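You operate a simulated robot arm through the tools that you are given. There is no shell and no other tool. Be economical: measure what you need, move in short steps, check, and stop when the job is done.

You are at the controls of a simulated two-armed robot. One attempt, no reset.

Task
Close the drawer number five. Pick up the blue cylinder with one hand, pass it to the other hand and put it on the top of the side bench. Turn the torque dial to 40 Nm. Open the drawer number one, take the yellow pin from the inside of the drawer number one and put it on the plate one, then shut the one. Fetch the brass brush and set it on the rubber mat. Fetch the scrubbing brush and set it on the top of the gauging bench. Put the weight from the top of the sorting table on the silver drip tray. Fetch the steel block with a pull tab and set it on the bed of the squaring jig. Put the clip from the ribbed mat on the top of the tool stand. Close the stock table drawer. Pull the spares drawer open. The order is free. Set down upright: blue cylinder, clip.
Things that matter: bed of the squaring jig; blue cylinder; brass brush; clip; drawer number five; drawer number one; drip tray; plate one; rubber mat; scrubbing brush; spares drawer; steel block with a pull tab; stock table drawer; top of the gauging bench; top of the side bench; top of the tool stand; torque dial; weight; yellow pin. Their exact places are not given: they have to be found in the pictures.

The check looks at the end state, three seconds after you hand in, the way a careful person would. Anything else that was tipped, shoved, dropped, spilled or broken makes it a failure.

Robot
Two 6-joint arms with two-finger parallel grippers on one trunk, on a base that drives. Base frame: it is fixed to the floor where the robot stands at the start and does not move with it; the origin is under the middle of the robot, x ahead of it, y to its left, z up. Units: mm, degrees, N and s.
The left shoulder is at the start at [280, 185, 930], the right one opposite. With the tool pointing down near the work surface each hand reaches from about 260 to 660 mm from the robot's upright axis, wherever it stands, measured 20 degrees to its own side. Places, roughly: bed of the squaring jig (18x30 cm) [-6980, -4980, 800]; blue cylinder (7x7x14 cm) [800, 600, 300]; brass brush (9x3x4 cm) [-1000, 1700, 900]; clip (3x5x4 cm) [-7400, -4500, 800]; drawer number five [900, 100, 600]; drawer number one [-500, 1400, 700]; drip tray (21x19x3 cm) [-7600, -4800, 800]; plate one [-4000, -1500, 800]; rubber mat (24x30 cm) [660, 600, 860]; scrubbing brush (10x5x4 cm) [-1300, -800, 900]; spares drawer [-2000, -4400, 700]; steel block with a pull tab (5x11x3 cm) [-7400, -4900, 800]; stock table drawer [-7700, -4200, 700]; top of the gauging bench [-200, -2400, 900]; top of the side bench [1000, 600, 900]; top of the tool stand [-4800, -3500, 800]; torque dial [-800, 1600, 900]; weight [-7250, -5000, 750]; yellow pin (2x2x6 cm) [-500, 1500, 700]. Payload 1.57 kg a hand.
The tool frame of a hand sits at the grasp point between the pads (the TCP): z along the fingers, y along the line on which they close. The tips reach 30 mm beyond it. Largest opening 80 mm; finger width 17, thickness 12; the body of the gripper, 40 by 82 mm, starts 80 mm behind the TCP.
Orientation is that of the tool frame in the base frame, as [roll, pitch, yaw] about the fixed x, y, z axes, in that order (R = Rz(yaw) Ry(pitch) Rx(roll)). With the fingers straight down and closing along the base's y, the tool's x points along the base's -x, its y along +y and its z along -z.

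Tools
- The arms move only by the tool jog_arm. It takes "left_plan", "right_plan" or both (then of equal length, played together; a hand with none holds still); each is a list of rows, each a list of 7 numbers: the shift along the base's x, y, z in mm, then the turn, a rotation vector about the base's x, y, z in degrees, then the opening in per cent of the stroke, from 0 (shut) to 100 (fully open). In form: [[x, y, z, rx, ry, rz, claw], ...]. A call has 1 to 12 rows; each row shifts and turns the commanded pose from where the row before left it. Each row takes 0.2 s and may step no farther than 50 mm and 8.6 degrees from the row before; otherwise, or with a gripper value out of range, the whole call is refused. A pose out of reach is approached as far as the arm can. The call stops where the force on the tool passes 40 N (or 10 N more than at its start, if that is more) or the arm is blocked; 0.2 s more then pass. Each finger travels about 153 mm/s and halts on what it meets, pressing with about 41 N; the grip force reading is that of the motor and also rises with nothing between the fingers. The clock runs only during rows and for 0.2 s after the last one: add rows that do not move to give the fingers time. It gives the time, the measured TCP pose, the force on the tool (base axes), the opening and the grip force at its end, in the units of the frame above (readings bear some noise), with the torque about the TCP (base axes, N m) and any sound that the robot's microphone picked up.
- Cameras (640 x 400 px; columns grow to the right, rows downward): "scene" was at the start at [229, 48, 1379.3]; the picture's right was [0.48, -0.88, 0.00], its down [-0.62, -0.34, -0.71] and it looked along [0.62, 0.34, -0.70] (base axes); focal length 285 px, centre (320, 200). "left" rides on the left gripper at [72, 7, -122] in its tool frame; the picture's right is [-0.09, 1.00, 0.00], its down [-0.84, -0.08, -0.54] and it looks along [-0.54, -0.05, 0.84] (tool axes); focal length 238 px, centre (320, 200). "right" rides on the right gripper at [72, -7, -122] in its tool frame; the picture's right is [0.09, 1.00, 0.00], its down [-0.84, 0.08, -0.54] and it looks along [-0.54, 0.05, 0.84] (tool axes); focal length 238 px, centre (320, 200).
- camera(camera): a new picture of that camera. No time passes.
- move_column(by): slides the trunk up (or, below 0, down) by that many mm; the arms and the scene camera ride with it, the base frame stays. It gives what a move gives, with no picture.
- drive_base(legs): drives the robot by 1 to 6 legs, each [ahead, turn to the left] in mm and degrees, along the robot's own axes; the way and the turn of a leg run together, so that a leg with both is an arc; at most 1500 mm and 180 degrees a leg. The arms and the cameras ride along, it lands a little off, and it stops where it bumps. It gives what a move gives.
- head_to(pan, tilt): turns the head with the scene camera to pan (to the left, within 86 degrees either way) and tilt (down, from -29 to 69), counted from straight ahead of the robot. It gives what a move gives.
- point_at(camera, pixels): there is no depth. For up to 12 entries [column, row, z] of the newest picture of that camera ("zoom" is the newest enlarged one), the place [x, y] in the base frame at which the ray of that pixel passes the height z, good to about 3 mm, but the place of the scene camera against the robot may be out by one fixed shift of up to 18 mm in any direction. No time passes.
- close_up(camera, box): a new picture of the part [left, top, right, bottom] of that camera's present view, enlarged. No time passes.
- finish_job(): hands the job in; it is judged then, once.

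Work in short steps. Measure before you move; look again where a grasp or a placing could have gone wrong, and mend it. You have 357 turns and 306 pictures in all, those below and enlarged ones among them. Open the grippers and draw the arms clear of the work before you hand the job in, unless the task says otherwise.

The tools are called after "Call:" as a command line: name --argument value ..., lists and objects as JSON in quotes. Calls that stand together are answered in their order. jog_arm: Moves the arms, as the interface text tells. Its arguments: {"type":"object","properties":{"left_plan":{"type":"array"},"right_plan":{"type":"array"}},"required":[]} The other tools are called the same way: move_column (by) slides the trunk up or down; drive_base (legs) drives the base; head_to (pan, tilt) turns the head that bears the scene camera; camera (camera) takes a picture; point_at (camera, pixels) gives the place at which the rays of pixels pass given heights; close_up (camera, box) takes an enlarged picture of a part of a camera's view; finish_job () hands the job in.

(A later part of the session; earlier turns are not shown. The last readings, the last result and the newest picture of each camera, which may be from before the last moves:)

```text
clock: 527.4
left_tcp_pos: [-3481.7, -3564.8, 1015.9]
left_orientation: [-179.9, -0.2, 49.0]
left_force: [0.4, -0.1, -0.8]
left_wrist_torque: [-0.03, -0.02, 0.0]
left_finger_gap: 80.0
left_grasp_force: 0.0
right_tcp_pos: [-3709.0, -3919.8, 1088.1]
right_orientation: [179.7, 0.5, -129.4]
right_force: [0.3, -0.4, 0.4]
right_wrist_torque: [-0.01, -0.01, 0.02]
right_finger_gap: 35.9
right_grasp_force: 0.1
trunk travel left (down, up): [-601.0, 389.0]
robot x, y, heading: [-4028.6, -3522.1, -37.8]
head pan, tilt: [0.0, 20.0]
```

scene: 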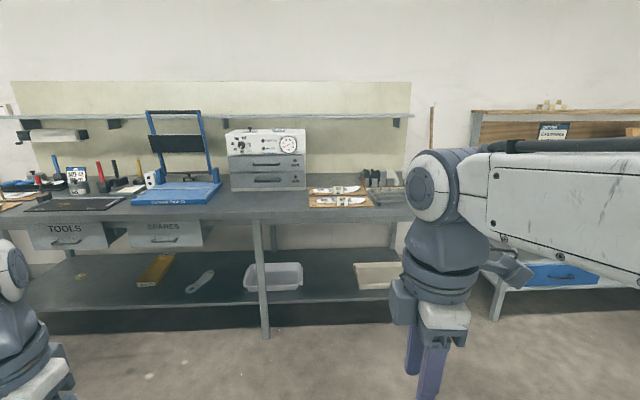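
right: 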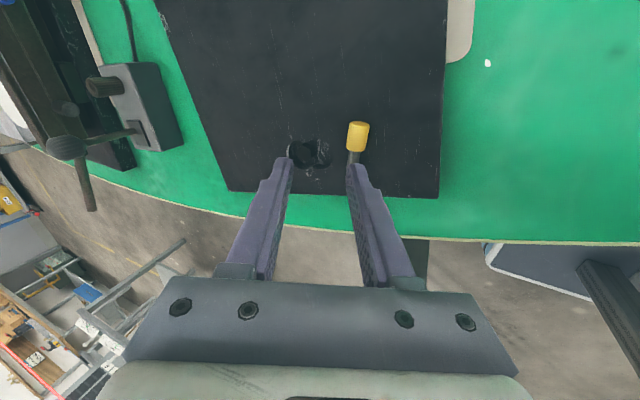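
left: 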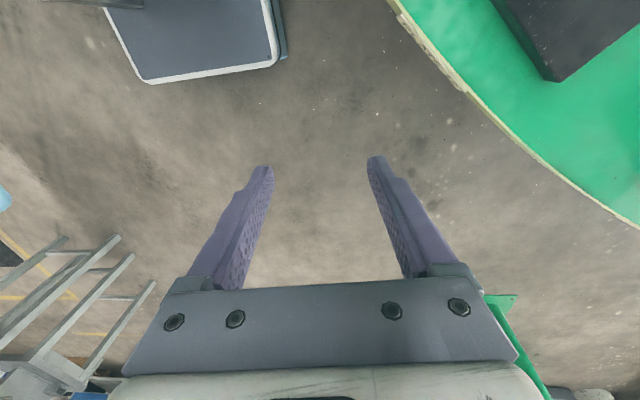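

I pitch the left hand to horizontal (no lateral move yet), then drive forward past the display table's end.

Call:
jog_arm --left_plan '[[15.8, -12.3, 3, -4.6, -5.93, 0, 100], [15.8, -12.3, 3, -4.6, -5.93, 0, 100], [15.8, -12.3, 3, -4.6, -5.93, 0, 100], [15.8, -12.3, 3, -4.6, -5.93, 0, 100], [15.8, -12.3, 3, -4.6, -5.93, 0, 100], [15.8, -12.3, 3, -4.6, -5.93, 0, 100], [15.8, -12.3, 3, -4.6, -5.93, 0, 100], [15.8, -12.3, 3, -4.6, -5.93, 0, 100], [15.8, -12.3, 3, -4.6, -5.93, 0, 100], [15.8, -12.3, 3, -4.6, -5.93, 0, 100], [15.8, -12.3, 3, -4.6, -5.93, 0, 100], [15.8, -12.3, 3, -4.6, -5.93, 0, 100]]'

Call:
drive_base --legs '[[850, 0]]'

Call:
head_to --pan 25 --tilt 35

Call:
camera --camera "scene"

Call:
camera --camera "left"

```text
clock: 530.0
left_tcp_pos: [-3310.6, -3773.6, 1249.2]
left_orientation: [104.4, -3.5, 55.8]
left_force: [-0.4, 0.5, -0.8]
left_wrist_torque: [-0.02, -0.02, 0.0]
left_finger_gap: 80.1
left_grasp_force: 0.0
left hand out of reach, approached as far as the arm can: row 1, 2, 3, 6, 7, 8, 9, 10, 11, 12
right_tcp_pos: [-3710.0, -3919.1, 1087.4]
right_orientation: [179.7, 0.4, -129.4]
right_force: [0.6, 0.8, 0.2]
right_wrist_torque: [-0.02, 0.04, -0.01]
right_finger_gap: 36.0
right_grasp_force: 0.0
trunk travel left (down, up): [-601.0, 389.0]
robot x, y, heading: [-4028.3, -3524.2, -38.0]
head pan, tilt: [0.0, 20.0]
```

```text
clock: 531.9
left_tcp_pos: [-3172.3, -3861.1, 1251.2]
left_orientation: [104.4, -3.6, 58.2]
left_force: [-0.1, -1.1, -0.2]
left_wrist_torque: [0.02, -0.02, 0.02]
left_finger_gap: 79.9
left_grasp_force: 0.2
right_tcp_pos: [-3565.1, -4022.4, 1088.3]
right_orientation: [179.4, 0.4, -127.2]
right_force: [0.8, -0.3, -0.7]
right_wrist_torque: [0.05, 0.01, -0.01]
right_finger_gap: 35.9
right_grasp_force: 0.1
trunk travel left (down, up): [-601.0, 389.0]
robot x, y, heading: [-3909.6, -3650.8, -34.6]
head pan, tilt: [0.0, 20.0]
stopped in leg 1: the robot was blocked; the commanded pose is now the measured one
```

```text
clock: 532.8
left_tcp_pos: [-3173.9, -3862.2, 1250.9]
left_orientation: [104.3, -3.4, 58.2]
left_force: [0.1, 0.0, -0.6]
left_wrist_torque: [-0.04, -0.02, 0.01]
left_finger_gap: 79.9
left_grasp_force: 0.0
right_tcp_pos: [-3565.8, -4022.4, 1087.7]
right_orientation: [179.5, 0.4, -127.3]
right_force: [0.0, -1.3, -0.1]
right_wrist_torque: [-0.02, -0.02, 0.01]
right_finger_gap: 35.7
right_grasp_force: 0.0
trunk travel left (down, up): [-601.0, 389.0]
robot x, y, heading: [-3911.3, -3646.2, -34.3]
head pan, tilt: [25.0, 35.0]
```

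```text
111 pictures are left
```

scene: 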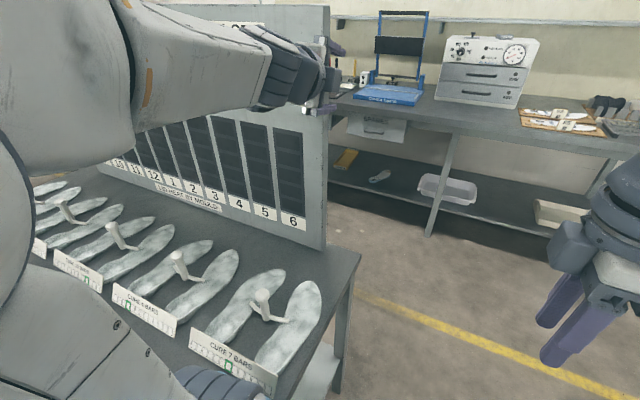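

```text
110 pictures are left
```

left: 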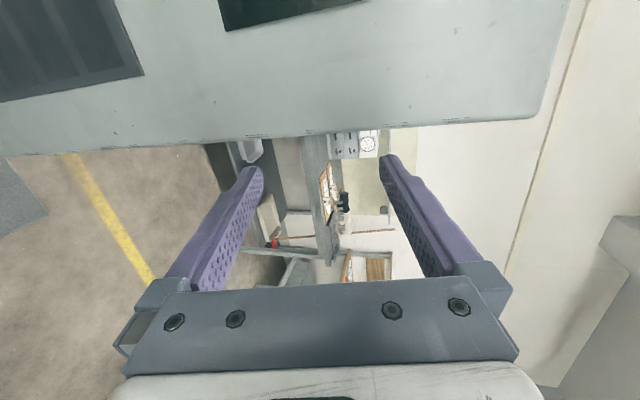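

Blocked on the left (display table/panel). I back off 150 and reconsider the path further right.

Call:
drive_base --legs '[[-160, 0]]'

Call:
camera --camera "scene"

Call:
point_at --camera "scene" --pixels '[[320, 200, 0], [300, 300, 850], [330, 250, 850], [250, 395, 850]]'

```text
clock: 534.2
left_tcp_pos: [-3305.5, -3770.1, 1250.8]
left_orientation: [104.4, -3.5, 58.1]
left_force: [0.3, 0.6, 0.6]
left_wrist_torque: [0.04, 0.01, 0.0]
left_finger_gap: 79.6
left_grasp_force: 0.0
right_tcp_pos: [-3697.2, -3933.0, 1088.0]
right_orientation: [179.6, 0.4, -127.2]
right_force: [0.4, -0.1, 0.0]
right_wrist_torque: [0.0, 0.02, 0.01]
right_finger_gap: 35.8
right_grasp_force: 0.1
trunk travel left (down, up): [-601.0, 389.0]
robot x, y, heading: [-4040.3, -3555.4, -34.4]
head pan, tilt: [25.0, 35.0]
```

```text
109 pictures are left
```

scene: 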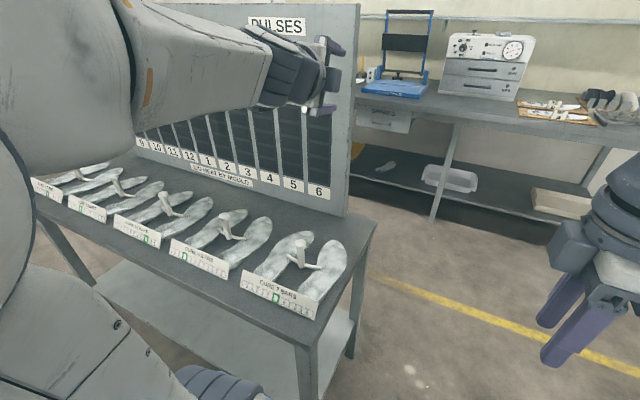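

```text
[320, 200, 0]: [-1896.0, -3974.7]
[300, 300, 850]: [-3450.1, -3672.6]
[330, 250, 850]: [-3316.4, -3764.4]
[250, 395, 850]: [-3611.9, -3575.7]
```

Call:
point_at --camera "scene" --pixels '[[320, 345, 830], [376, 232, 830], [312, 398, 0], [352, 357, 0], [360, 125, 750]]'

```text
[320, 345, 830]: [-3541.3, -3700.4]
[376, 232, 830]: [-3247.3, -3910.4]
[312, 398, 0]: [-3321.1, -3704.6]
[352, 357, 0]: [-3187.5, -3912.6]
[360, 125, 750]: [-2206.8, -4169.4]
```

The display table end is closer than estimated. New plan: enter the aisle from its far end and pull the drawer with the right hand near tool-down. First fold the left hand back down.

Call:
jog_arm --left_plan '[[-20.6, 14.1, -20, 4.24, 6.19, 0, 60], [-20.6, 14.1, -20, 4.24, 6.19, 0, 60], [-20.6, 14.1, -20, 4.24, 6.19, 0, 60], [-20.6, 14.1, -20, 4.24, 6.19, 0, 60], [-20.6, 14.1, -20, 4.24, 6.19, 0, 60], [-20.6, 14.1, -20, 4.24, 6.19, 0, 60], [-20.6, 14.1, -20, 4.24, 6.19, 0, 60], [-20.6, 14.1, -20, 4.24, 6.19, 0, 60], [-20.6, 14.1, -15, 4.24, 6.19, 0, 60], [-20.6, 14.1, 0, 4.24, 6.19, 0, 60]]'

Call:
drive_base --legs '[[0, -49], [424, 0], [0, 54]]'

Call:
camera --camera "scene"

```text
clock: 536.4
left_tcp_pos: [-3474.7, -3644.8, 1075.2]
left_orientation: [179.7, -3.4, 52.8]
left_force: [0.3, 0.1, -0.7]
left_wrist_torque: [-0.03, -0.01, 0.0]
left_finger_gap: 48.2
left_grasp_force: 0.1
left hand out of reach, approached as far as the arm can: row 1, 2, 3, 4, 6
right_tcp_pos: [-3697.5, -3932.8, 1089.0]
right_orientation: [179.4, 0.4, -127.1]
right_force: [0.3, 0.5, -0.6]
right_wrist_torque: [0.0, -0.02, 0.0]
right_finger_gap: 35.8
right_grasp_force: 0.0
trunk travel left (down, up): [-601.0, 389.0]
robot x, y, heading: [-4041.2, -3557.6, -34.4]
head pan, tilt: [25.0, 35.0]
```

```text
clock: 543.7
left_tcp_pos: [-3418.4, -4014.3, 1074.7]
left_orientation: [179.4, -3.4, 58.5]
left_force: [0.7, 0.1, 0.4]
left_wrist_torque: [0.02, -0.01, -0.02]
left_finger_gap: 47.6
left_grasp_force: 0.0
right_tcp_pos: [-3612.3, -4323.2, 1088.2]
right_orientation: [179.5, 0.4, -121.5]
right_force: [-0.8, 0.3, 0.4]
right_wrist_torque: [0.02, -0.02, 0.02]
right_finger_gap: 35.9
right_grasp_force: 0.0
trunk travel left (down, up): [-601.0, 389.0]
robot x, y, heading: [-3989.1, -3983.8, -28.8]
head pan, tilt: [25.0, 35.0]
```

```text
108 pictures are left
```

scene: 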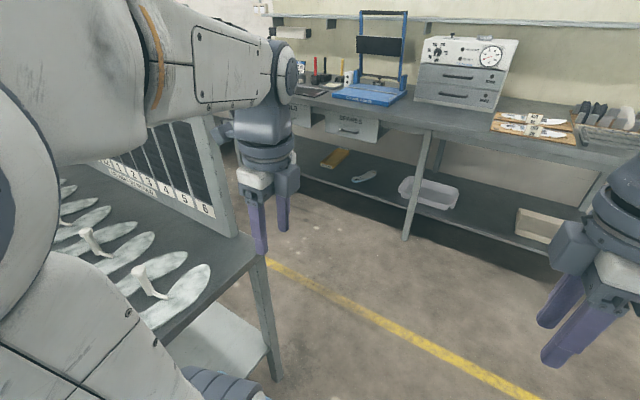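

The way is clear. I measure the drawer and table corner once more, then drive 990 into the aisle mouth.

Call:
point_at --camera "scene" --pixels '[[351, 132, 740], [405, 130, 840], [500, 135, 840], [238, 270, 830], [276, 378, 0], [330, 120, 800], [378, 125, 800]]'

Call:
drive_base --legs '[[990, 0]]'

Call:
head_to --pan 60 --tilt 35

Call:
camera --camera "scene"

```text
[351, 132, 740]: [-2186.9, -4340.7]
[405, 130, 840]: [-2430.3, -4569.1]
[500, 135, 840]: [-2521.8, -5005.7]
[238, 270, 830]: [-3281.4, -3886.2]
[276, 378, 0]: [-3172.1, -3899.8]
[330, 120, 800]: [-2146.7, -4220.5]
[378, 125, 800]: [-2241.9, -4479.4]
```

```text
clock: 548.8
left_tcp_pos: [-2554.0, -4494.9, 1075.8]
left_orientation: [179.6, -3.4, 58.2]
left_force: [0.3, -0.3, -1.1]
left_wrist_torque: [0.0, -0.03, 0.0]
left_finger_gap: 48.0
left_grasp_force: 0.0
right_tcp_pos: [-2748.6, -4801.0, 1089.2]
right_orientation: [179.5, 0.4, -121.8]
right_force: [0.2, 0.6, -0.4]
right_wrist_torque: [0.0, 0.02, 0.0]
right_finger_gap: 36.2
right_grasp_force: 0.1
trunk travel left (down, up): [-601.0, 389.0]
robot x, y, heading: [-3125.2, -4458.7, -28.9]
head pan, tilt: [25.0, 35.0]
```

```text
clock: 549.8
left_tcp_pos: [-2553.1, -4494.2, 1074.5]
left_orientation: [179.6, -3.4, 58.2]
left_force: [-0.7, -0.2, 0.0]
left_wrist_torque: [0.0, -0.01, 0.01]
left_finger_gap: 47.8
left_grasp_force: 0.1
right_tcp_pos: [-2748.4, -4802.4, 1088.9]
right_orientation: [179.6, 0.3, -121.8]
right_force: [0.1, -0.6, 0.4]
right_wrist_torque: [0.01, 0.01, 0.01]
right_finger_gap: 35.8
right_grasp_force: 0.0
trunk travel left (down, up): [-601.0, 389.0]
robot x, y, heading: [-3126.2, -4461.6, -29.1]
head pan, tilt: [60.0, 35.0]
```

```text
107 pictures are left
```

scene: 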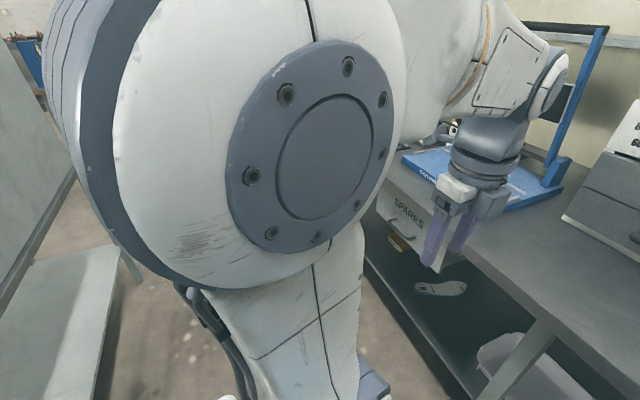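

I'm at a suitable distance (handle ≈665 ahead when square). I turn along the aisle, drive 815, and face the drawer with the right hand.

Call:
drive_base --legs '[[0, 81], [815, 0], [0, -90]]'

Call:
head_to --pan -5 --tilt 48

Call:
camera --camera "scene"

Call:
camera --camera "right"

```text
clock: 560.0
left_tcp_pos: [-2074.3, -3602.6, 1075.8]
left_orientation: [179.5, -3.4, 83.9]
left_force: [0.0, -1.2, 0.1]
left_wrist_torque: [0.08, 0.01, 0.0]
left_finger_gap: 47.9
left_grasp_force: 0.1
right_tcp_pos: [-2113.1, -3963.8, 1089.8]
right_orientation: [179.7, 0.6, -96.1]
right_force: [0.0, -0.5, 0.1]
right_wrist_torque: [0.06, -0.01, 0.01]
right_finger_gap: 36.3
right_grasp_force: 0.2
trunk travel left (down, up): [-601.0, 389.0]
robot x, y, heading: [-2603.7, -3882.8, -0.4]
head pan, tilt: [60.0, 35.0]
stopped in leg 3: the robot was blocked; the commanded pose is now the measured one
```

```text
clock: 561.4
left_tcp_pos: [-2073.0, -3601.7, 1074.8]
left_orientation: [179.5, -3.3, 83.8]
left_force: [1.3, 0.3, -0.2]
left_wrist_torque: [-0.03, -0.04, 0.0]
left_finger_gap: 48.1
left_grasp_force: 0.2
right_tcp_pos: [-2113.7, -3965.4, 1089.5]
right_orientation: [179.7, 0.7, -96.1]
right_force: [0.3, 0.3, 0.1]
right_wrist_torque: [-0.01, 0.04, 0.03]
right_finger_gap: 36.2
right_grasp_force: 0.2
trunk travel left (down, up): [-601.0, 389.0]
robot x, y, heading: [-2599.8, -3881.3, -0.3]
head pan, tilt: [-5.0, 48.0]
```

```text
106 pictures are left
```

scene: 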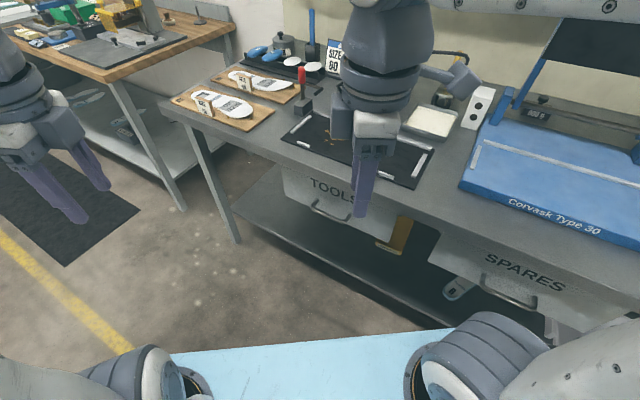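

```text
105 pictures are left
```

right: 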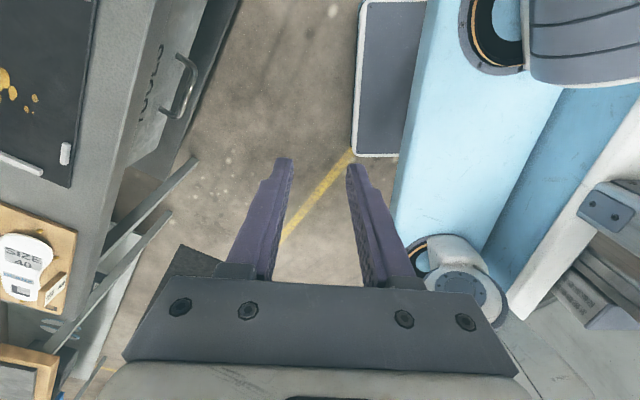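

Blocked by the rear against the display table. I move 90 forward (toward the bench) and finish the turn.

Call:
drive_base --legs '[[90, 0], [0, -37.5]]'

Call:
camera --camera "scene"

Call:
camera --camera "right"

```text
clock: 564.2
left_tcp_pos: [-1922.0, -3979.3, 1075.0]
left_orientation: [179.5, -3.3, 46.6]
left_force: [-0.6, 0.1, 0.6]
left_wrist_torque: [-0.01, 0.03, 0.01]
left_finger_gap: 48.2
left_grasp_force: 0.1
right_tcp_pos: [-2172.6, -4243.2, 1089.3]
right_orientation: [179.7, 0.6, -133.4]
right_force: [0.5, 0.2, -0.2]
right_wrist_torque: [0.02, 0.0, -0.01]
right_finger_gap: 35.9
right_grasp_force: 0.0
trunk travel left (down, up): [-601.0, 389.0]
robot x, y, heading: [-2509.4, -3884.5, -37.5]
head pan, tilt: [-5.0, 48.0]
```

```text
104 pictures are left
```

scene: 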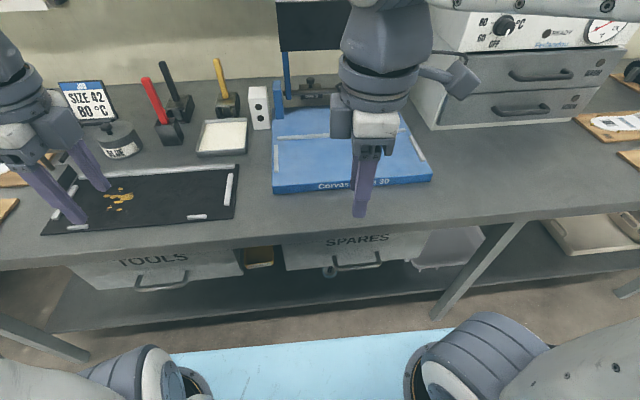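

```text
103 pictures are left
```

right: 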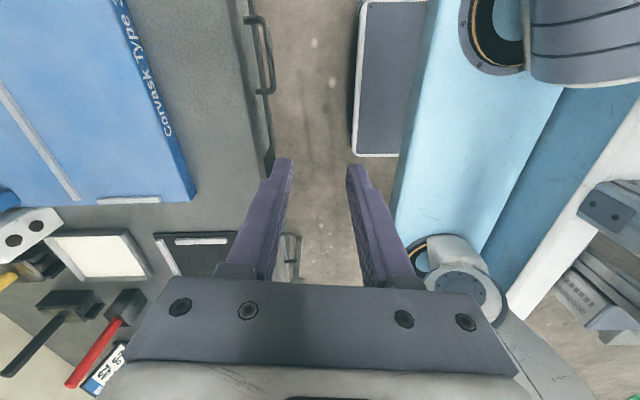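

The handle bar is visible at (270,15–95) in the right view, just beyond the bench edge. I locate it.

Call:
point_at --camera "right" --pixels '[[273, 30, 740], [275, 85, 740], [273, 30, 760], [275, 85, 760], [262, 130, 850], [245, 30, 850]]'

Call:
close_up --camera "right" --box '[220, 0, 320, 110]'

```text
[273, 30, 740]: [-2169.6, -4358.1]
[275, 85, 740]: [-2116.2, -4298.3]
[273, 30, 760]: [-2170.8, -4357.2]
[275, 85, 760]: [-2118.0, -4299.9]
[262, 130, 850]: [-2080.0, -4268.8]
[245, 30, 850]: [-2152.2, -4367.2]
```

```text
3.64 times, centred on (270, 55) of right
```

zoom: 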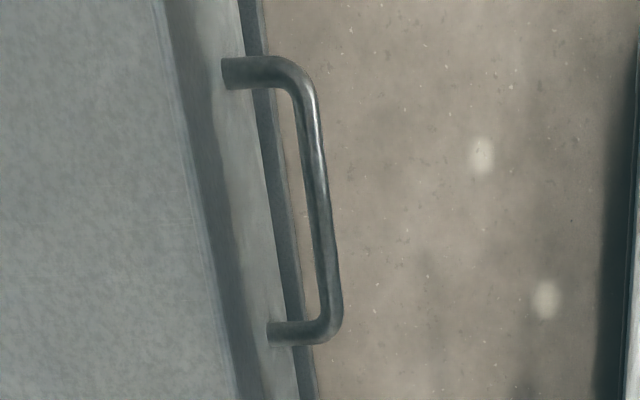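

Bar centre ≈ fwd 560, lat −129, z≈745. I pitch the right hand 34° forward and lower it in front of the bench.

Call:
jog_arm --right_plan '[[-2.5, -13.2, 0, -5.18, -6.74, 0, 38], [-2.5, -13.2, 0, -5.18, -6.74, 0, 38], [-2.5, -13.2, 0, -5.18, -6.74, 0, 38], [-2.5, -13.2, 0, -5.18, -6.74, 0, 38], [0, 0, -45, 0, 0, 0, 38], [0, 0, -45, 0, 0, 0, 38], [0, 0, -45, 0, 0, 0, 38], [0, 0, -45, 0, 0, 0, 38], [0, 0, -45, 0, 0, 0, 38], [0, 0, -45, 0, 0, 0, 38]]'

Call:
camera --camera "right"

Call:
camera --camera "scene"

```text
clock: 566.1
left_tcp_pos: [-1924.1, -3978.3, 1075.8]
left_orientation: [179.4, -3.4, 46.4]
left_force: [-0.6, 0.1, -0.1]
left_wrist_torque: [0.02, -0.03, -0.03]
left_finger_gap: 48.2
left_grasp_force: 0.1
right_tcp_pos: [-2077.2, -4315.4, 899.5]
right_orientation: [-147.1, 4.6, -135.1]
right_force: [-21.2, 13.8, 38.0]
right_wrist_torque: [0.61, 1.18, -0.09]
right_finger_gap: 31.0
right_grasp_force: 0.2
right hand out of reach, approached as far as the arm can: row 1, 2, 3, 4, 8, 9
trunk travel left (down, up): [-601.0, 389.0]
robot x, y, heading: [-2506.7, -3884.6, -37.9]
head pan, tilt: [-5.0, 48.0]
stopped in row 9 (right hand): the force on the tool passed its limit at 173 N (the readings are from after the stop); the commanded pose is now the measured one
```

```text
101 pictures are left
```

right: 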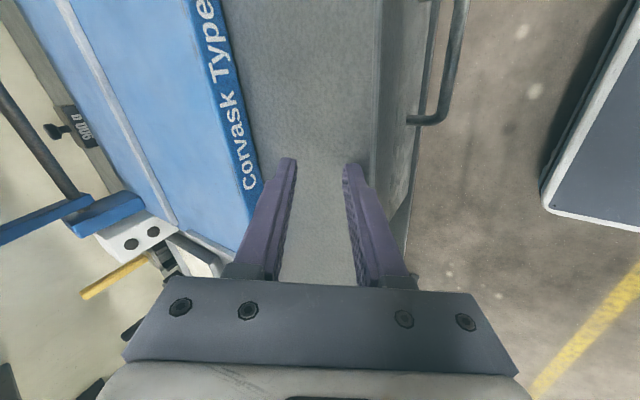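

```text
100 pictures are left
```

scene: 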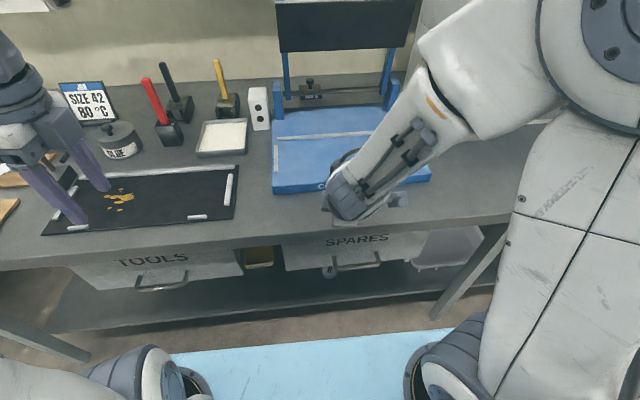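

The pitched hand drifted over the bench and pressed on it; I lift it straight up and restore tool-down. Then I'll approach diagonally with the left hand horizontal.

Call:
jog_arm --right_plan '[[0, 0, 20, 0, 0, 0, 38], [0, 0, 40, 0, 0, 0, 38], [0, 0, 45, 0, 0, 0, 38], [0, 0, 45, 0, 0, 0, 38], [-20, 15, 20, 5.18, 6.74, 0, 38], [-20, 15, 0, 5.18, 6.74, 0, 38], [-20, 15, 0, 5.18, 6.74, 0, 38], [-20, 15, 0, 5.18, 6.74, 0, 38]]'

Call:
camera --camera "scene"

```text
clock: 567.9
left_tcp_pos: [-1921.1, -3978.5, 1074.0]
left_orientation: [179.5, -3.3, 46.5]
left_force: [-0.9, -0.9, 1.4]
left_wrist_torque: [0.0, -0.03, -0.02]
left_finger_gap: 48.1
left_grasp_force: 0.0
right_tcp_pos: [-2156.3, -4256.4, 1067.1]
right_orientation: [178.8, -0.5, -136.3]
right_force: [0.2, 0.3, -0.6]
right_wrist_torque: [0.01, 0.0, -0.01]
right_finger_gap: 30.3
right_grasp_force: 0.2
trunk travel left (down, up): [-601.0, 389.0]
robot x, y, heading: [-2503.9, -3879.4, -37.7]
head pan, tilt: [-5.0, 48.0]
```

```text
99 pictures are left
```

scene: 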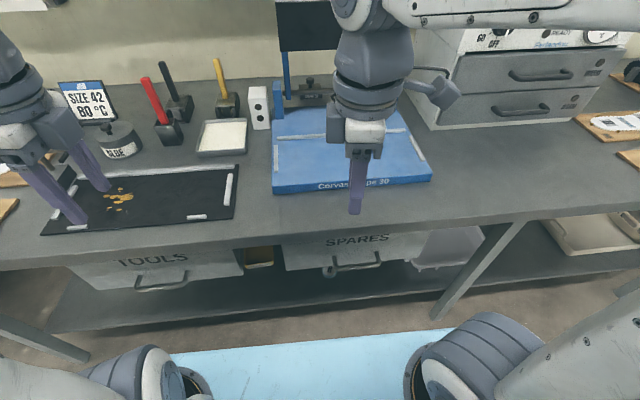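

Bench items are undisturbed. I drive down the aisle 700, turn to heading ≈−13° (25° off the drawer's normal), and back 300 to reconfigure the left hand.

Call:
drive_base --legs '[[0, -90], [702, 0], [0, 115], [-300, 0]]'

```text
clock: 582.1
left_tcp_pos: [-2665.4, -4199.8, 1074.6]
left_orientation: [179.7, -3.2, 73.5]
left_force: [0.1, -0.1, 0.8]
left_wrist_torque: [0.01, -0.03, -0.01]
left_finger_gap: 48.0
left_grasp_force: 0.2
right_tcp_pos: [-2748.5, -4553.3, 1065.9]
right_orientation: [178.9, -0.6, -109.3]
right_force: [0.2, 0.1, -0.7]
right_wrist_torque: [0.0, 0.01, 0.01]
right_finger_gap: 30.3
right_grasp_force: 0.0
trunk travel left (down, up): [-601.0, 389.0]
robot x, y, heading: [-3236.1, -4382.9, -10.3]
head pan, tilt: [-5.0, 48.0]
```

Good: the bar is at fwd 1065, lat +250. I pitch the left hand up to horizontal while reaching forward.

Call:
jog_arm --left_plan '[[26, -6, -5, -1.32, -7.28, 0, 60], [26, -6, -5, -1.32, -7.28, 0, 60], [26, -6, -5, -1.32, -7.28, 0, 60], [26, -6, -5, -1.32, -7.28, 0, 60], [26, -6, -5, -1.32, -7.28, 0, 60], [26, -6, -5, -1.32, -7.28, 0, 60], [26, -6, -5, -1.32, -7.28, 0, 60], [26, -6, -5, -1.32, -7.28, 0, 60], [26, -6, -5, -1.32, -7.28, 0, 60], [26, -6, -5, -1.32, -7.28, 0, 60], [26, -6, -5, -1.32, -7.28, 0, 60], [26, -6, -5, -1.32, -7.28, 0, 60]]'

```text
clock: 584.7
left_tcp_pos: [-2383.8, -4278.2, 1109.1]
left_orientation: [102.8, -7.1, 85.0]
left_force: [-0.3, -0.8, 0.6]
left_wrist_torque: [0.02, 0.03, 0.03]
left_finger_gap: 48.1
left_grasp_force: 0.1
left hand out of reach, approached as far as the arm can: row 7, 8, 9, 10, 11
right_tcp_pos: [-2748.5, -4552.2, 1067.3]
right_orientation: [178.9, -0.5, -109.3]
right_force: [-0.1, 0.1, 0.5]
right_wrist_torque: [0.0, -0.03, -0.02]
right_finger_gap: 30.4
right_grasp_force: 0.0
trunk travel left (down, up): [-601.0, 389.0]
robot x, y, heading: [-3231.7, -4379.3, -10.1]
head pan, tilt: [-5.0, 48.0]
```

Left hand at fwd 816, z 1109, ~13° down. Lower the trunk 355 to bar height and look.

Call:
move_column --by -355

Call:
drive_base --legs '[[120, 0]]'

Call:
camera --camera "left"

Call:
camera --camera "scene"

```text
clock: 588.1
left_tcp_pos: [-2383.1, -4278.5, 753.9]
left_orientation: [103.0, -7.2, 84.9]
left_force: [-0.4, -0.4, -0.8]
left_wrist_torque: [-0.03, -0.01, 0.02]
left_finger_gap: 47.7
left_grasp_force: 0.2
right_tcp_pos: [-2748.0, -4553.2, 712.9]
right_orientation: [178.9, -0.5, -109.3]
right_force: [-0.6, 0.5, -0.1]
right_wrist_torque: [0.01, 0.0, 0.0]
right_finger_gap: 30.5
right_grasp_force: 0.0
trunk travel left (down, up): [-246.0, 744.0]
robot x, y, heading: [-3234.7, -4385.5, -10.5]
head pan, tilt: [-5.0, 48.0]
```

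```text
clock: 589.4
left_tcp_pos: [-2263.7, -4299.1, 754.1]
left_orientation: [103.0, -7.1, 84.8]
left_force: [-0.6, 0.0, -0.2]
left_wrist_torque: [0.0, 0.0, 0.0]
left_finger_gap: 48.1
left_grasp_force: 0.0
right_tcp_pos: [-2629.1, -4574.5, 712.0]
right_orientation: [178.8, -0.5, -109.3]
right_force: [0.2, 0.0, 0.2]
right_wrist_torque: [0.0, -0.03, 0.01]
right_finger_gap: 30.4
right_grasp_force: 0.0
trunk travel left (down, up): [-246.0, 744.0]
robot x, y, heading: [-3115.8, -4404.3, -10.1]
head pan, tilt: [-5.0, 48.0]
```

```text
98 pictures are left
```

left: 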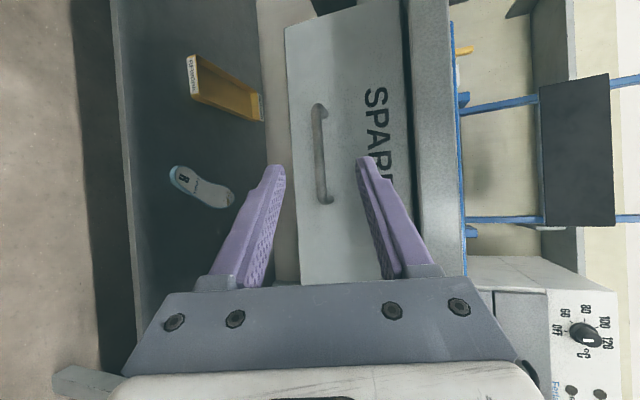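

```text
97 pictures are left
```

scene: 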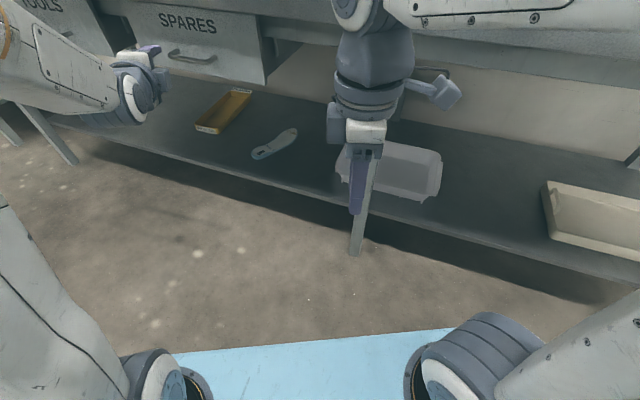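

The bar is centred between the fingers. I drive 112 ahead to bring it into the grip and close.

Call:
drive_base --legs '[[110, 0]]'

Call:
camera --camera "left"

```text
clock: 590.6
left_tcp_pos: [-2155.0, -4318.9, 754.1]
left_orientation: [103.0, -7.0, 84.8]
left_force: [0.0, 0.2, 0.1]
left_wrist_torque: [-0.03, 0.01, -0.02]
left_finger_gap: 47.7
left_grasp_force: 0.0
right_tcp_pos: [-2520.6, -4595.5, 711.2]
right_orientation: [179.0, -0.5, -109.4]
right_force: [-0.5, 0.2, -0.1]
right_wrist_torque: [-0.04, -0.03, -0.02]
right_finger_gap: 30.4
right_grasp_force: 0.0
trunk travel left (down, up): [-246.0, 744.0]
robot x, y, heading: [-3010.5, -4426.8, -10.4]
head pan, tilt: [-5.0, 48.0]
```

```text
96 pictures are left
```

left: 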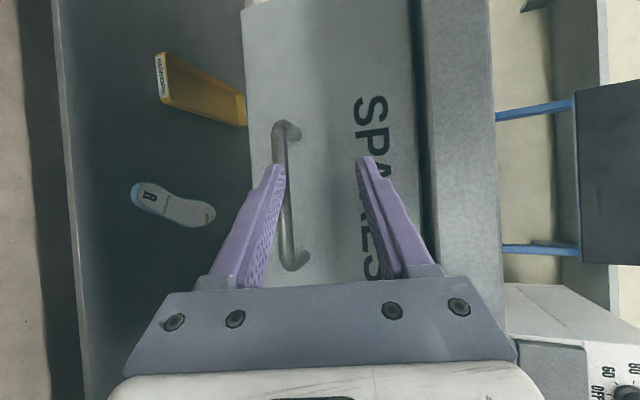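

The bar sits near the lower finger; lower 13 mm and close.

Call:
move_column --by -13

Call:
jog_arm --left_plan '[[0, 0, 0, 0, 0, 0, 30], [0, 0, 0, 0, 0, 0, 0], [0, 0, 0, 0, 0, 0, 0], [0, 0, 0, 0, 0, 0, 0]]'

Call:
camera --camera "left"

```text
clock: 591.2
left_tcp_pos: [-2155.9, -4319.0, 740.3]
left_orientation: [103.1, -7.1, 85.0]
left_force: [1.0, -0.5, -0.8]
left_wrist_torque: [-0.02, -0.01, -0.02]
left_finger_gap: 47.7
left_grasp_force: 0.1
right_tcp_pos: [-2520.7, -4596.1, 698.4]
right_orientation: [178.9, -0.5, -109.3]
right_force: [0.2, 0.3, 0.1]
right_wrist_torque: [-0.01, 0.03, 0.04]
right_finger_gap: 30.5
right_grasp_force: 0.1
trunk travel left (down, up): [-233.0, 757.0]
robot x, y, heading: [-3006.0, -4421.8, -10.2]
head pan, tilt: [-5.0, 48.0]
```

```text
clock: 592.2
left_tcp_pos: [-2154.9, -4319.1, 741.8]
left_orientation: [102.9, -7.1, 84.8]
left_force: [0.1, -0.9, 0.0]
left_wrist_torque: [-0.04, -0.01, 0.03]
left_finger_gap: 0.0
left_grasp_force: 21.1
right_tcp_pos: [-2521.2, -4595.5, 698.9]
right_orientation: [178.8, -0.6, -109.3]
right_force: [0.5, -0.4, 0.5]
right_wrist_torque: [-0.02, 0.0, 0.01]
right_finger_gap: 30.5
right_grasp_force: 0.1
trunk travel left (down, up): [-233.0, 757.0]
robot x, y, heading: [-3007.7, -4421.4, -10.3]
head pan, tilt: [-5.0, 48.0]
```

```text
95 pictures are left
```

left: 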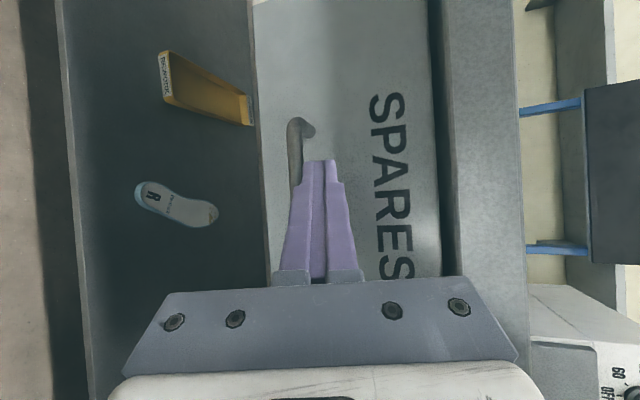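

Missed: the bar is still ~13 mm below. Open, lower 14 more, and check before closing.

Call:
jog_arm --left_plan '[[0, 0, 0, 0, 0, 0, 60], [0, 0, 0, 0, 0, 0, 60]]'

Call:
move_column --by -14

Call:
camera --camera "left"

```text
clock: 592.8
left_tcp_pos: [-2155.7, -4319.7, 740.7]
left_orientation: [103.1, -7.0, 84.9]
left_force: [0.7, -0.5, 0.4]
left_wrist_torque: [0.03, -0.01, 0.0]
left_finger_gap: 48.0
left_grasp_force: 0.2
right_tcp_pos: [-2521.5, -4594.9, 699.1]
right_orientation: [179.0, -0.5, -109.3]
right_force: [-0.4, 0.4, 0.6]
right_wrist_torque: [0.02, 0.03, 0.02]
right_finger_gap: 30.3
right_grasp_force: 0.0
trunk travel left (down, up): [-233.0, 757.0]
robot x, y, heading: [-3008.4, -4424.4, -10.3]
head pan, tilt: [-5.0, 48.0]
```

```text
clock: 593.4
left_tcp_pos: [-2156.0, -4319.0, 727.0]
left_orientation: [103.0, -7.1, 84.8]
left_force: [0.4, 0.1, -0.6]
left_wrist_torque: [0.02, 0.02, -0.01]
left_finger_gap: 47.9
left_grasp_force: 0.2
right_tcp_pos: [-2521.4, -4595.0, 683.8]
right_orientation: [178.9, -0.6, -109.3]
right_force: [0.6, -0.4, 0.3]
right_wrist_torque: [-0.01, -0.01, -0.01]
right_finger_gap: 30.6
right_grasp_force: 0.0
trunk travel left (down, up): [-219.0, 771.0]
robot x, y, heading: [-3006.1, -4422.6, -10.5]
head pan, tilt: [-5.0, 48.0]
```

```text
94 pictures are left
```

left: 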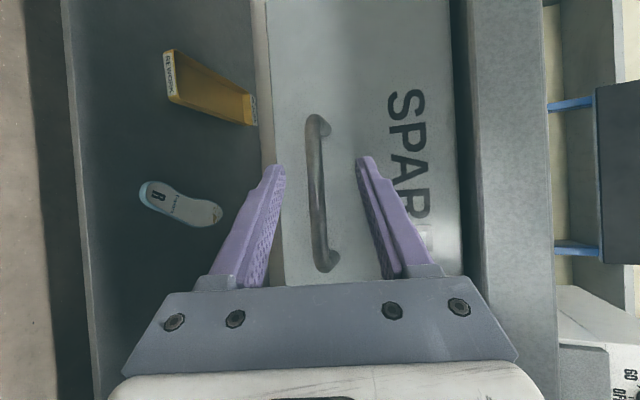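

Centred now. Close.

Call:
jog_arm --left_plan '[[0, 0, 0, 0, 0, 0, 25], [0, 0, 0, 0, 0, 0, 0], [0, 0, 0, 0, 0, 0, 0]]'

Call:
drive_base --legs '[[-60, 0]]'

Call:
camera --camera "left"

```text
clock: 594.2
left_tcp_pos: [-2155.9, -4319.7, 722.9]
left_orientation: [103.5, -7.2, 85.0]
left_force: [-10.3, 2.2, -12.9]
left_wrist_torque: [0.16, 0.43, 0.05]
left_finger_gap: 11.1
left_grasp_force: 28.5
right_tcp_pos: [-2520.3, -4595.4, 684.1]
right_orientation: [178.9, -0.6, -109.3]
right_force: [0.3, 0.2, -0.4]
right_wrist_torque: [0.03, 0.0, 0.03]
right_finger_gap: 30.5
right_grasp_force: 0.0
trunk travel left (down, up): [-219.0, 771.0]
robot x, y, heading: [-3009.6, -4422.7, -10.5]
head pan, tilt: [-5.0, 48.0]
```

```text
clock: 595.2
left_tcp_pos: [-2215.5, -4307.2, 726.7]
left_orientation: [102.9, -7.0, 84.9]
left_force: [-0.1, -0.6, -1.0]
left_wrist_torque: [-0.01, 0.03, -0.02]
left_finger_gap: 0.0
left_grasp_force: 21.7
right_tcp_pos: [-2580.8, -4585.4, 685.1]
right_orientation: [178.9, -0.5, -109.3]
right_force: [-0.2, -0.2, -0.5]
right_wrist_torque: [0.0, 0.02, -0.01]
right_finger_gap: 30.4
right_grasp_force: 0.1
trunk travel left (down, up): [-219.0, 771.0]
robot x, y, heading: [-3067.6, -4411.8, -10.4]
head pan, tilt: [-5.0, 48.0]
```

```text
93 pictures are left
```

left: 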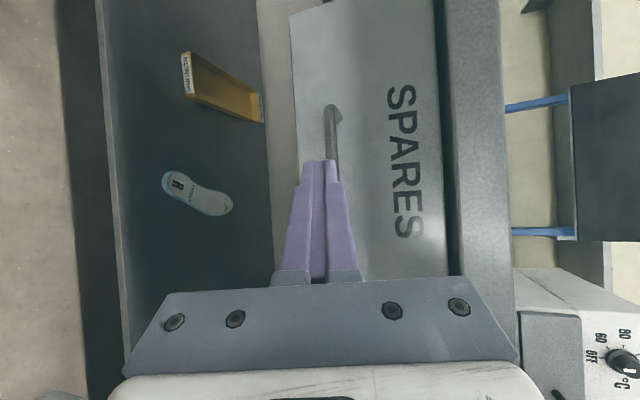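

It slipped: the grip was too shallow. Open, go forward 74 (14 deeper), close again.

Call:
jog_arm --left_plan '[[0, 0, 0, 0, 0, 0, 50], [0, 0, 0, 0, 0, 0, 50]]'

Call:
drive_base --legs '[[74, 0]]'

Call:
jog_arm --left_plan '[[0, 0, -3, 0, 0, 0, 20], [0, 0, 0, 0, 0, 0, 0], [0, 0, 0, 0, 0, 0, 0]]'

Call:
camera --camera "left"

```text
clock: 595.8
left_tcp_pos: [-2215.5, -4307.7, 727.3]
left_orientation: [102.9, -7.1, 84.9]
left_force: [0.6, -0.7, -1.1]
left_wrist_torque: [-0.03, 0.0, 0.01]
left_finger_gap: 40.0
left_grasp_force: 0.1
right_tcp_pos: [-2580.2, -4583.0, 683.9]
right_orientation: [179.0, -0.5, -109.4]
right_force: [0.1, 0.5, 0.0]
right_wrist_torque: [0.06, 0.0, 0.02]
right_finger_gap: 30.3
right_grasp_force: 0.1
trunk travel left (down, up): [-219.0, 771.0]
robot x, y, heading: [-3067.7, -4410.8, -10.4]
head pan, tilt: [-5.0, 48.0]
```

```text
clock: 596.8
left_tcp_pos: [-2143.4, -4320.3, 726.2]
left_orientation: [102.9, -7.1, 84.9]
left_force: [-0.7, -0.4, 0.9]
left_wrist_torque: [0.01, 0.02, 0.0]
left_finger_gap: 39.9
left_grasp_force: 0.0
right_tcp_pos: [-2507.2, -4596.8, 683.8]
right_orientation: [178.9, -0.4, -109.3]
right_force: [0.1, 0.2, 0.0]
right_wrist_torque: [0.04, -0.02, -0.01]
right_finger_gap: 30.4
right_grasp_force: 0.0
trunk travel left (down, up): [-219.0, 771.0]
robot x, y, heading: [-2996.0, -4430.6, -10.3]
head pan, tilt: [-5.0, 48.0]
```

```text
clock: 597.6
left_tcp_pos: [-2144.4, -4320.3, 720.2]
left_orientation: [103.4, -7.1, 84.8]
left_force: [-15.0, 4.0, -14.2]
left_wrist_torque: [0.54, 0.17, -0.08]
left_finger_gap: 12.0
left_grasp_force: 29.4
right_tcp_pos: [-2507.5, -4597.5, 683.9]
right_orientation: [178.9, -0.5, -109.2]
right_force: [-0.1, -0.5, 0.2]
right_wrist_torque: [0.02, 0.01, 0.04]
right_finger_gap: 30.4
right_grasp_force: 0.1
trunk travel left (down, up): [-219.0, 771.0]
robot x, y, heading: [-2993.9, -4426.3, -10.4]
head pan, tilt: [-5.0, 48.0]
```

```text
92 pictures are left
```

left: 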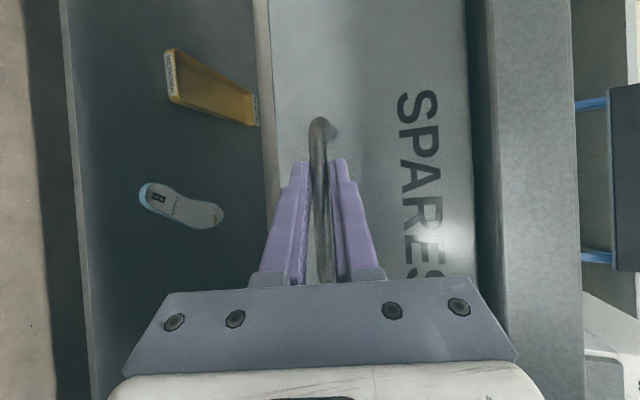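

Firm grip on the bar (12 mm). Pull by driving back 70.

Call:
drive_base --legs '[[-70, 0]]'

Call:
camera --camera "left"

```text
clock: 598.5
left_tcp_pos: [-2183.6, -4307.4, 721.3]
left_orientation: [103.3, -7.0, 85.6]
left_force: [1.9, 3.2, -2.1]
left_wrist_torque: [0.45, -0.25, -0.04]
left_finger_gap: 11.9
left_grasp_force: 29.0
right_tcp_pos: [-2548.3, -4589.2, 684.5]
right_orientation: [178.9, -0.5, -109.3]
right_force: [-0.2, -0.2, 0.8]
right_wrist_torque: [-0.01, -0.01, 0.0]
right_finger_gap: 30.3
right_grasp_force: 0.0
trunk travel left (down, up): [-219.0, 771.0]
robot x, y, heading: [-3037.5, -4419.1, -10.3]
head pan, tilt: [-5.0, 48.0]
stopped in leg 1: the force on the tool passed its limit at 78 N (the readings are from after the stop); the commanded pose is now the measured one
```

```text
91 pictures are left
```

left: 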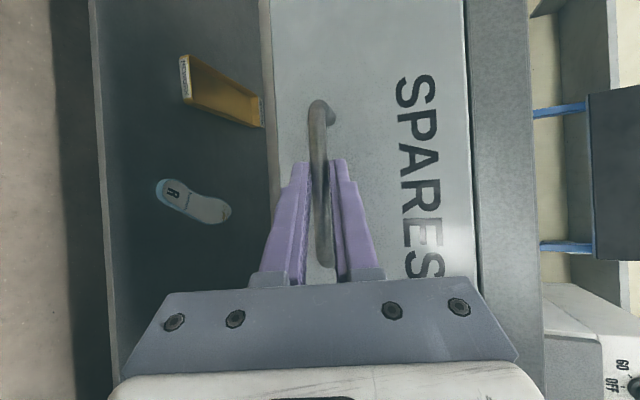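

The drawer came ~40 mm before the side force tripped. I pull now with the arm exactly along the drawer's direction.

Call:
jog_arm --left_plan '[[-11.8, 9.2, 0, 0, 0, 0, 0], [-11.8, 9.2, 0, 0, 0, 0, 0], [-11.8, 9.2, 0, 0, 0, 0, 0], [-11.8, 9.2, 0, 0, 0, 0, 0]]'

```text
clock: 599.5
left_tcp_pos: [-2231.6, -4271.6, 721.2]
left_orientation: [103.4, -7.0, 85.4]
left_force: [-8.0, -11.9, -2.5]
left_wrist_torque: [0.38, -0.24, -0.37]
left_finger_gap: 11.9
left_grasp_force: 29.0
right_tcp_pos: [-2549.7, -4589.7, 684.8]
right_orientation: [178.9, -0.6, -109.3]
right_force: [0.6, 0.3, -1.2]
right_wrist_torque: [0.0, -0.05, -0.01]
right_finger_gap: 30.3
right_grasp_force: 0.1
trunk travel left (down, up): [-219.0, 771.0]
robot x, y, heading: [-3034.4, -4416.9, -10.4]
head pan, tilt: [-5.0, 48.0]
```

The arm pull works. Continue 75 mm more.

Call:
jog_arm --left_plan '[[-11.8, 9.2, 0, 0, 0, 0, 0], [-11.8, 9.2, 0, 0, 0, 0, 0], [-11.8, 9.2, 0, 0, 0, 0, 0], [-11.8, 9.2, 0, 0, 0, 0, 0], [-11.8, 9.2, 0, 0, 0, 0, 0]]'

Call:
camera --camera "left"

```text
clock: 600.8
left_tcp_pos: [-2291.2, -4226.5, 721.6]
left_orientation: [103.4, -6.9, 85.4]
left_force: [-17.1, -24.7, -6.5]
left_wrist_torque: [0.27, -0.05, -0.66]
left_finger_gap: 12.1
left_grasp_force: 29.4
right_tcp_pos: [-2549.6, -4589.2, 685.1]
right_orientation: [178.9, -0.5, -109.1]
right_force: [-0.4, -0.5, 0.5]
right_wrist_torque: [0.01, 0.0, 0.0]
right_finger_gap: 30.4
right_grasp_force: 0.1
trunk travel left (down, up): [-219.0, 771.0]
robot x, y, heading: [-3037.3, -4416.6, -10.2]
head pan, tilt: [-5.0, 48.0]
```

```text
90 pictures are left
```

left: 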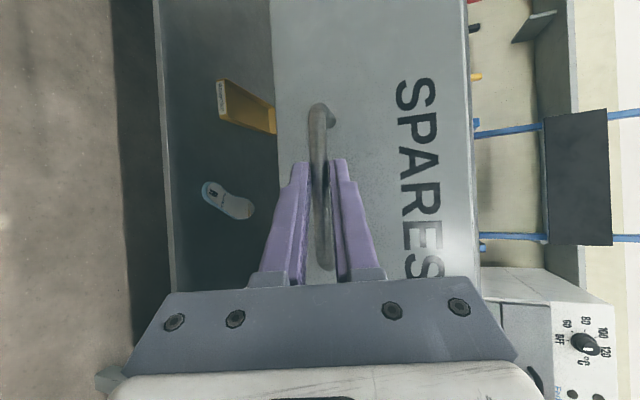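

~170 mm open now. A bit more, with the direction corrected slightly (side force builds to the right).

Call:
jog_arm --left_plan '[[-12.8, 6.5, 0, 0, 0, 0, 0], [-12.8, 6.5, 0, 0, 0, 0, 0], [-12.8, 7, 0, 0, 0, 0, 0], [-12.8, 7, 0, 0, 0, 0, 0], [-12.8, 7.5, 0, 0, 0, 0, 0], [-12.8, 7.5, 0, 0, 0, 0, 0]]'

Call:
camera --camera "scene"

```text
clock: 602.1
left_tcp_pos: [-2359.8, -4178.1, 721.3]
left_orientation: [104.6, -6.6, 85.4]
left_force: [0.7, -0.1, -38.4]
left_wrist_torque: [0.58, 0.6, 0.21]
left_finger_gap: 12.1
left_grasp_force: 30.1
left hand out of reach, approached as far as the arm can: row 4, 5, 6
right_tcp_pos: [-2548.4, -4589.0, 682.9]
right_orientation: [178.8, -0.5, -109.2]
right_force: [1.3, 0.6, 0.1]
right_wrist_torque: [0.01, 0.02, 0.02]
right_finger_gap: 30.5
right_grasp_force: 0.0
trunk travel left (down, up): [-219.0, 771.0]
robot x, y, heading: [-3034.8, -4416.0, -10.4]
head pan, tilt: [-5.0, 48.0]
```

```text
89 pictures are left
```

scene: 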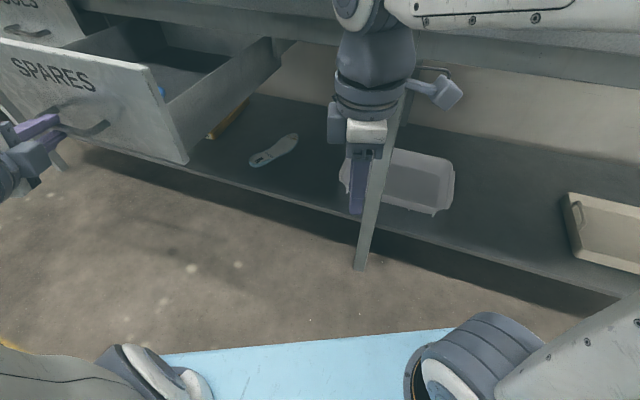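

The SPARES drawer is ~250 mm open. Release and back away.

Call:
jog_arm --left_plan '[[0, 0, 0, 0, 0, 0, 60], [0, 0, 0, 0, 0, 0, 60], [0, 0, 0, 0, 0, 0, 60]]'

Call:
drive_base --legs '[[-350, 0]]'

Call:
camera --camera "scene"

```text
clock: 603.0
left_tcp_pos: [-2357.6, -4177.3, 730.2]
left_orientation: [103.4, -6.9, 85.6]
left_force: [1.0, 0.0, 0.2]
left_wrist_torque: [-0.02, 0.0, 0.03]
left_finger_gap: 48.1
left_grasp_force: 0.2
right_tcp_pos: [-2547.4, -4589.3, 685.0]
right_orientation: [178.9, -0.6, -109.2]
right_force: [0.0, 0.1, 0.1]
right_wrist_torque: [0.02, 0.03, -0.02]
right_finger_gap: 30.3
right_grasp_force: 0.1
trunk travel left (down, up): [-219.0, 771.0]
robot x, y, heading: [-3034.1, -4421.4, -10.0]
head pan, tilt: [-5.0, 48.0]
```

```text
clock: 605.2
left_tcp_pos: [-2700.4, -4117.0, 729.2]
left_orientation: [103.5, -7.0, 85.4]
left_force: [0.8, -0.6, 0.3]
left_wrist_torque: [0.0, 0.0, 0.02]
left_finger_gap: 48.0
left_grasp_force: 0.2
right_tcp_pos: [-2891.0, -4527.6, 684.3]
right_orientation: [178.9, -0.6, -109.2]
right_force: [-0.2, 0.0, -0.2]
right_wrist_torque: [-0.02, -0.03, 0.02]
right_finger_gap: 30.3
right_grasp_force: 0.1
trunk travel left (down, up): [-219.0, 771.0]
robot x, y, heading: [-3380.1, -4356.7, -10.4]
head pan, tilt: [-5.0, 48.0]
```

```text
88 pictures are left
```

scene: 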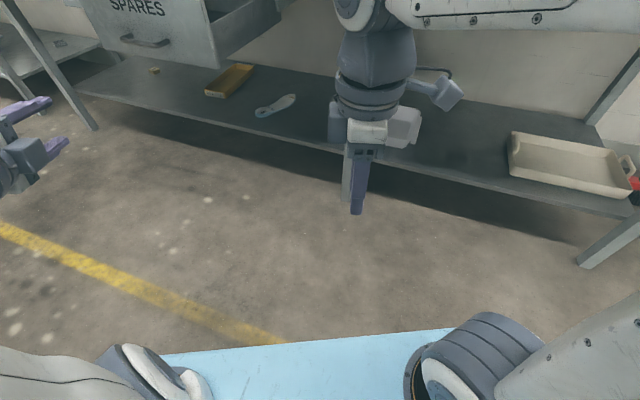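

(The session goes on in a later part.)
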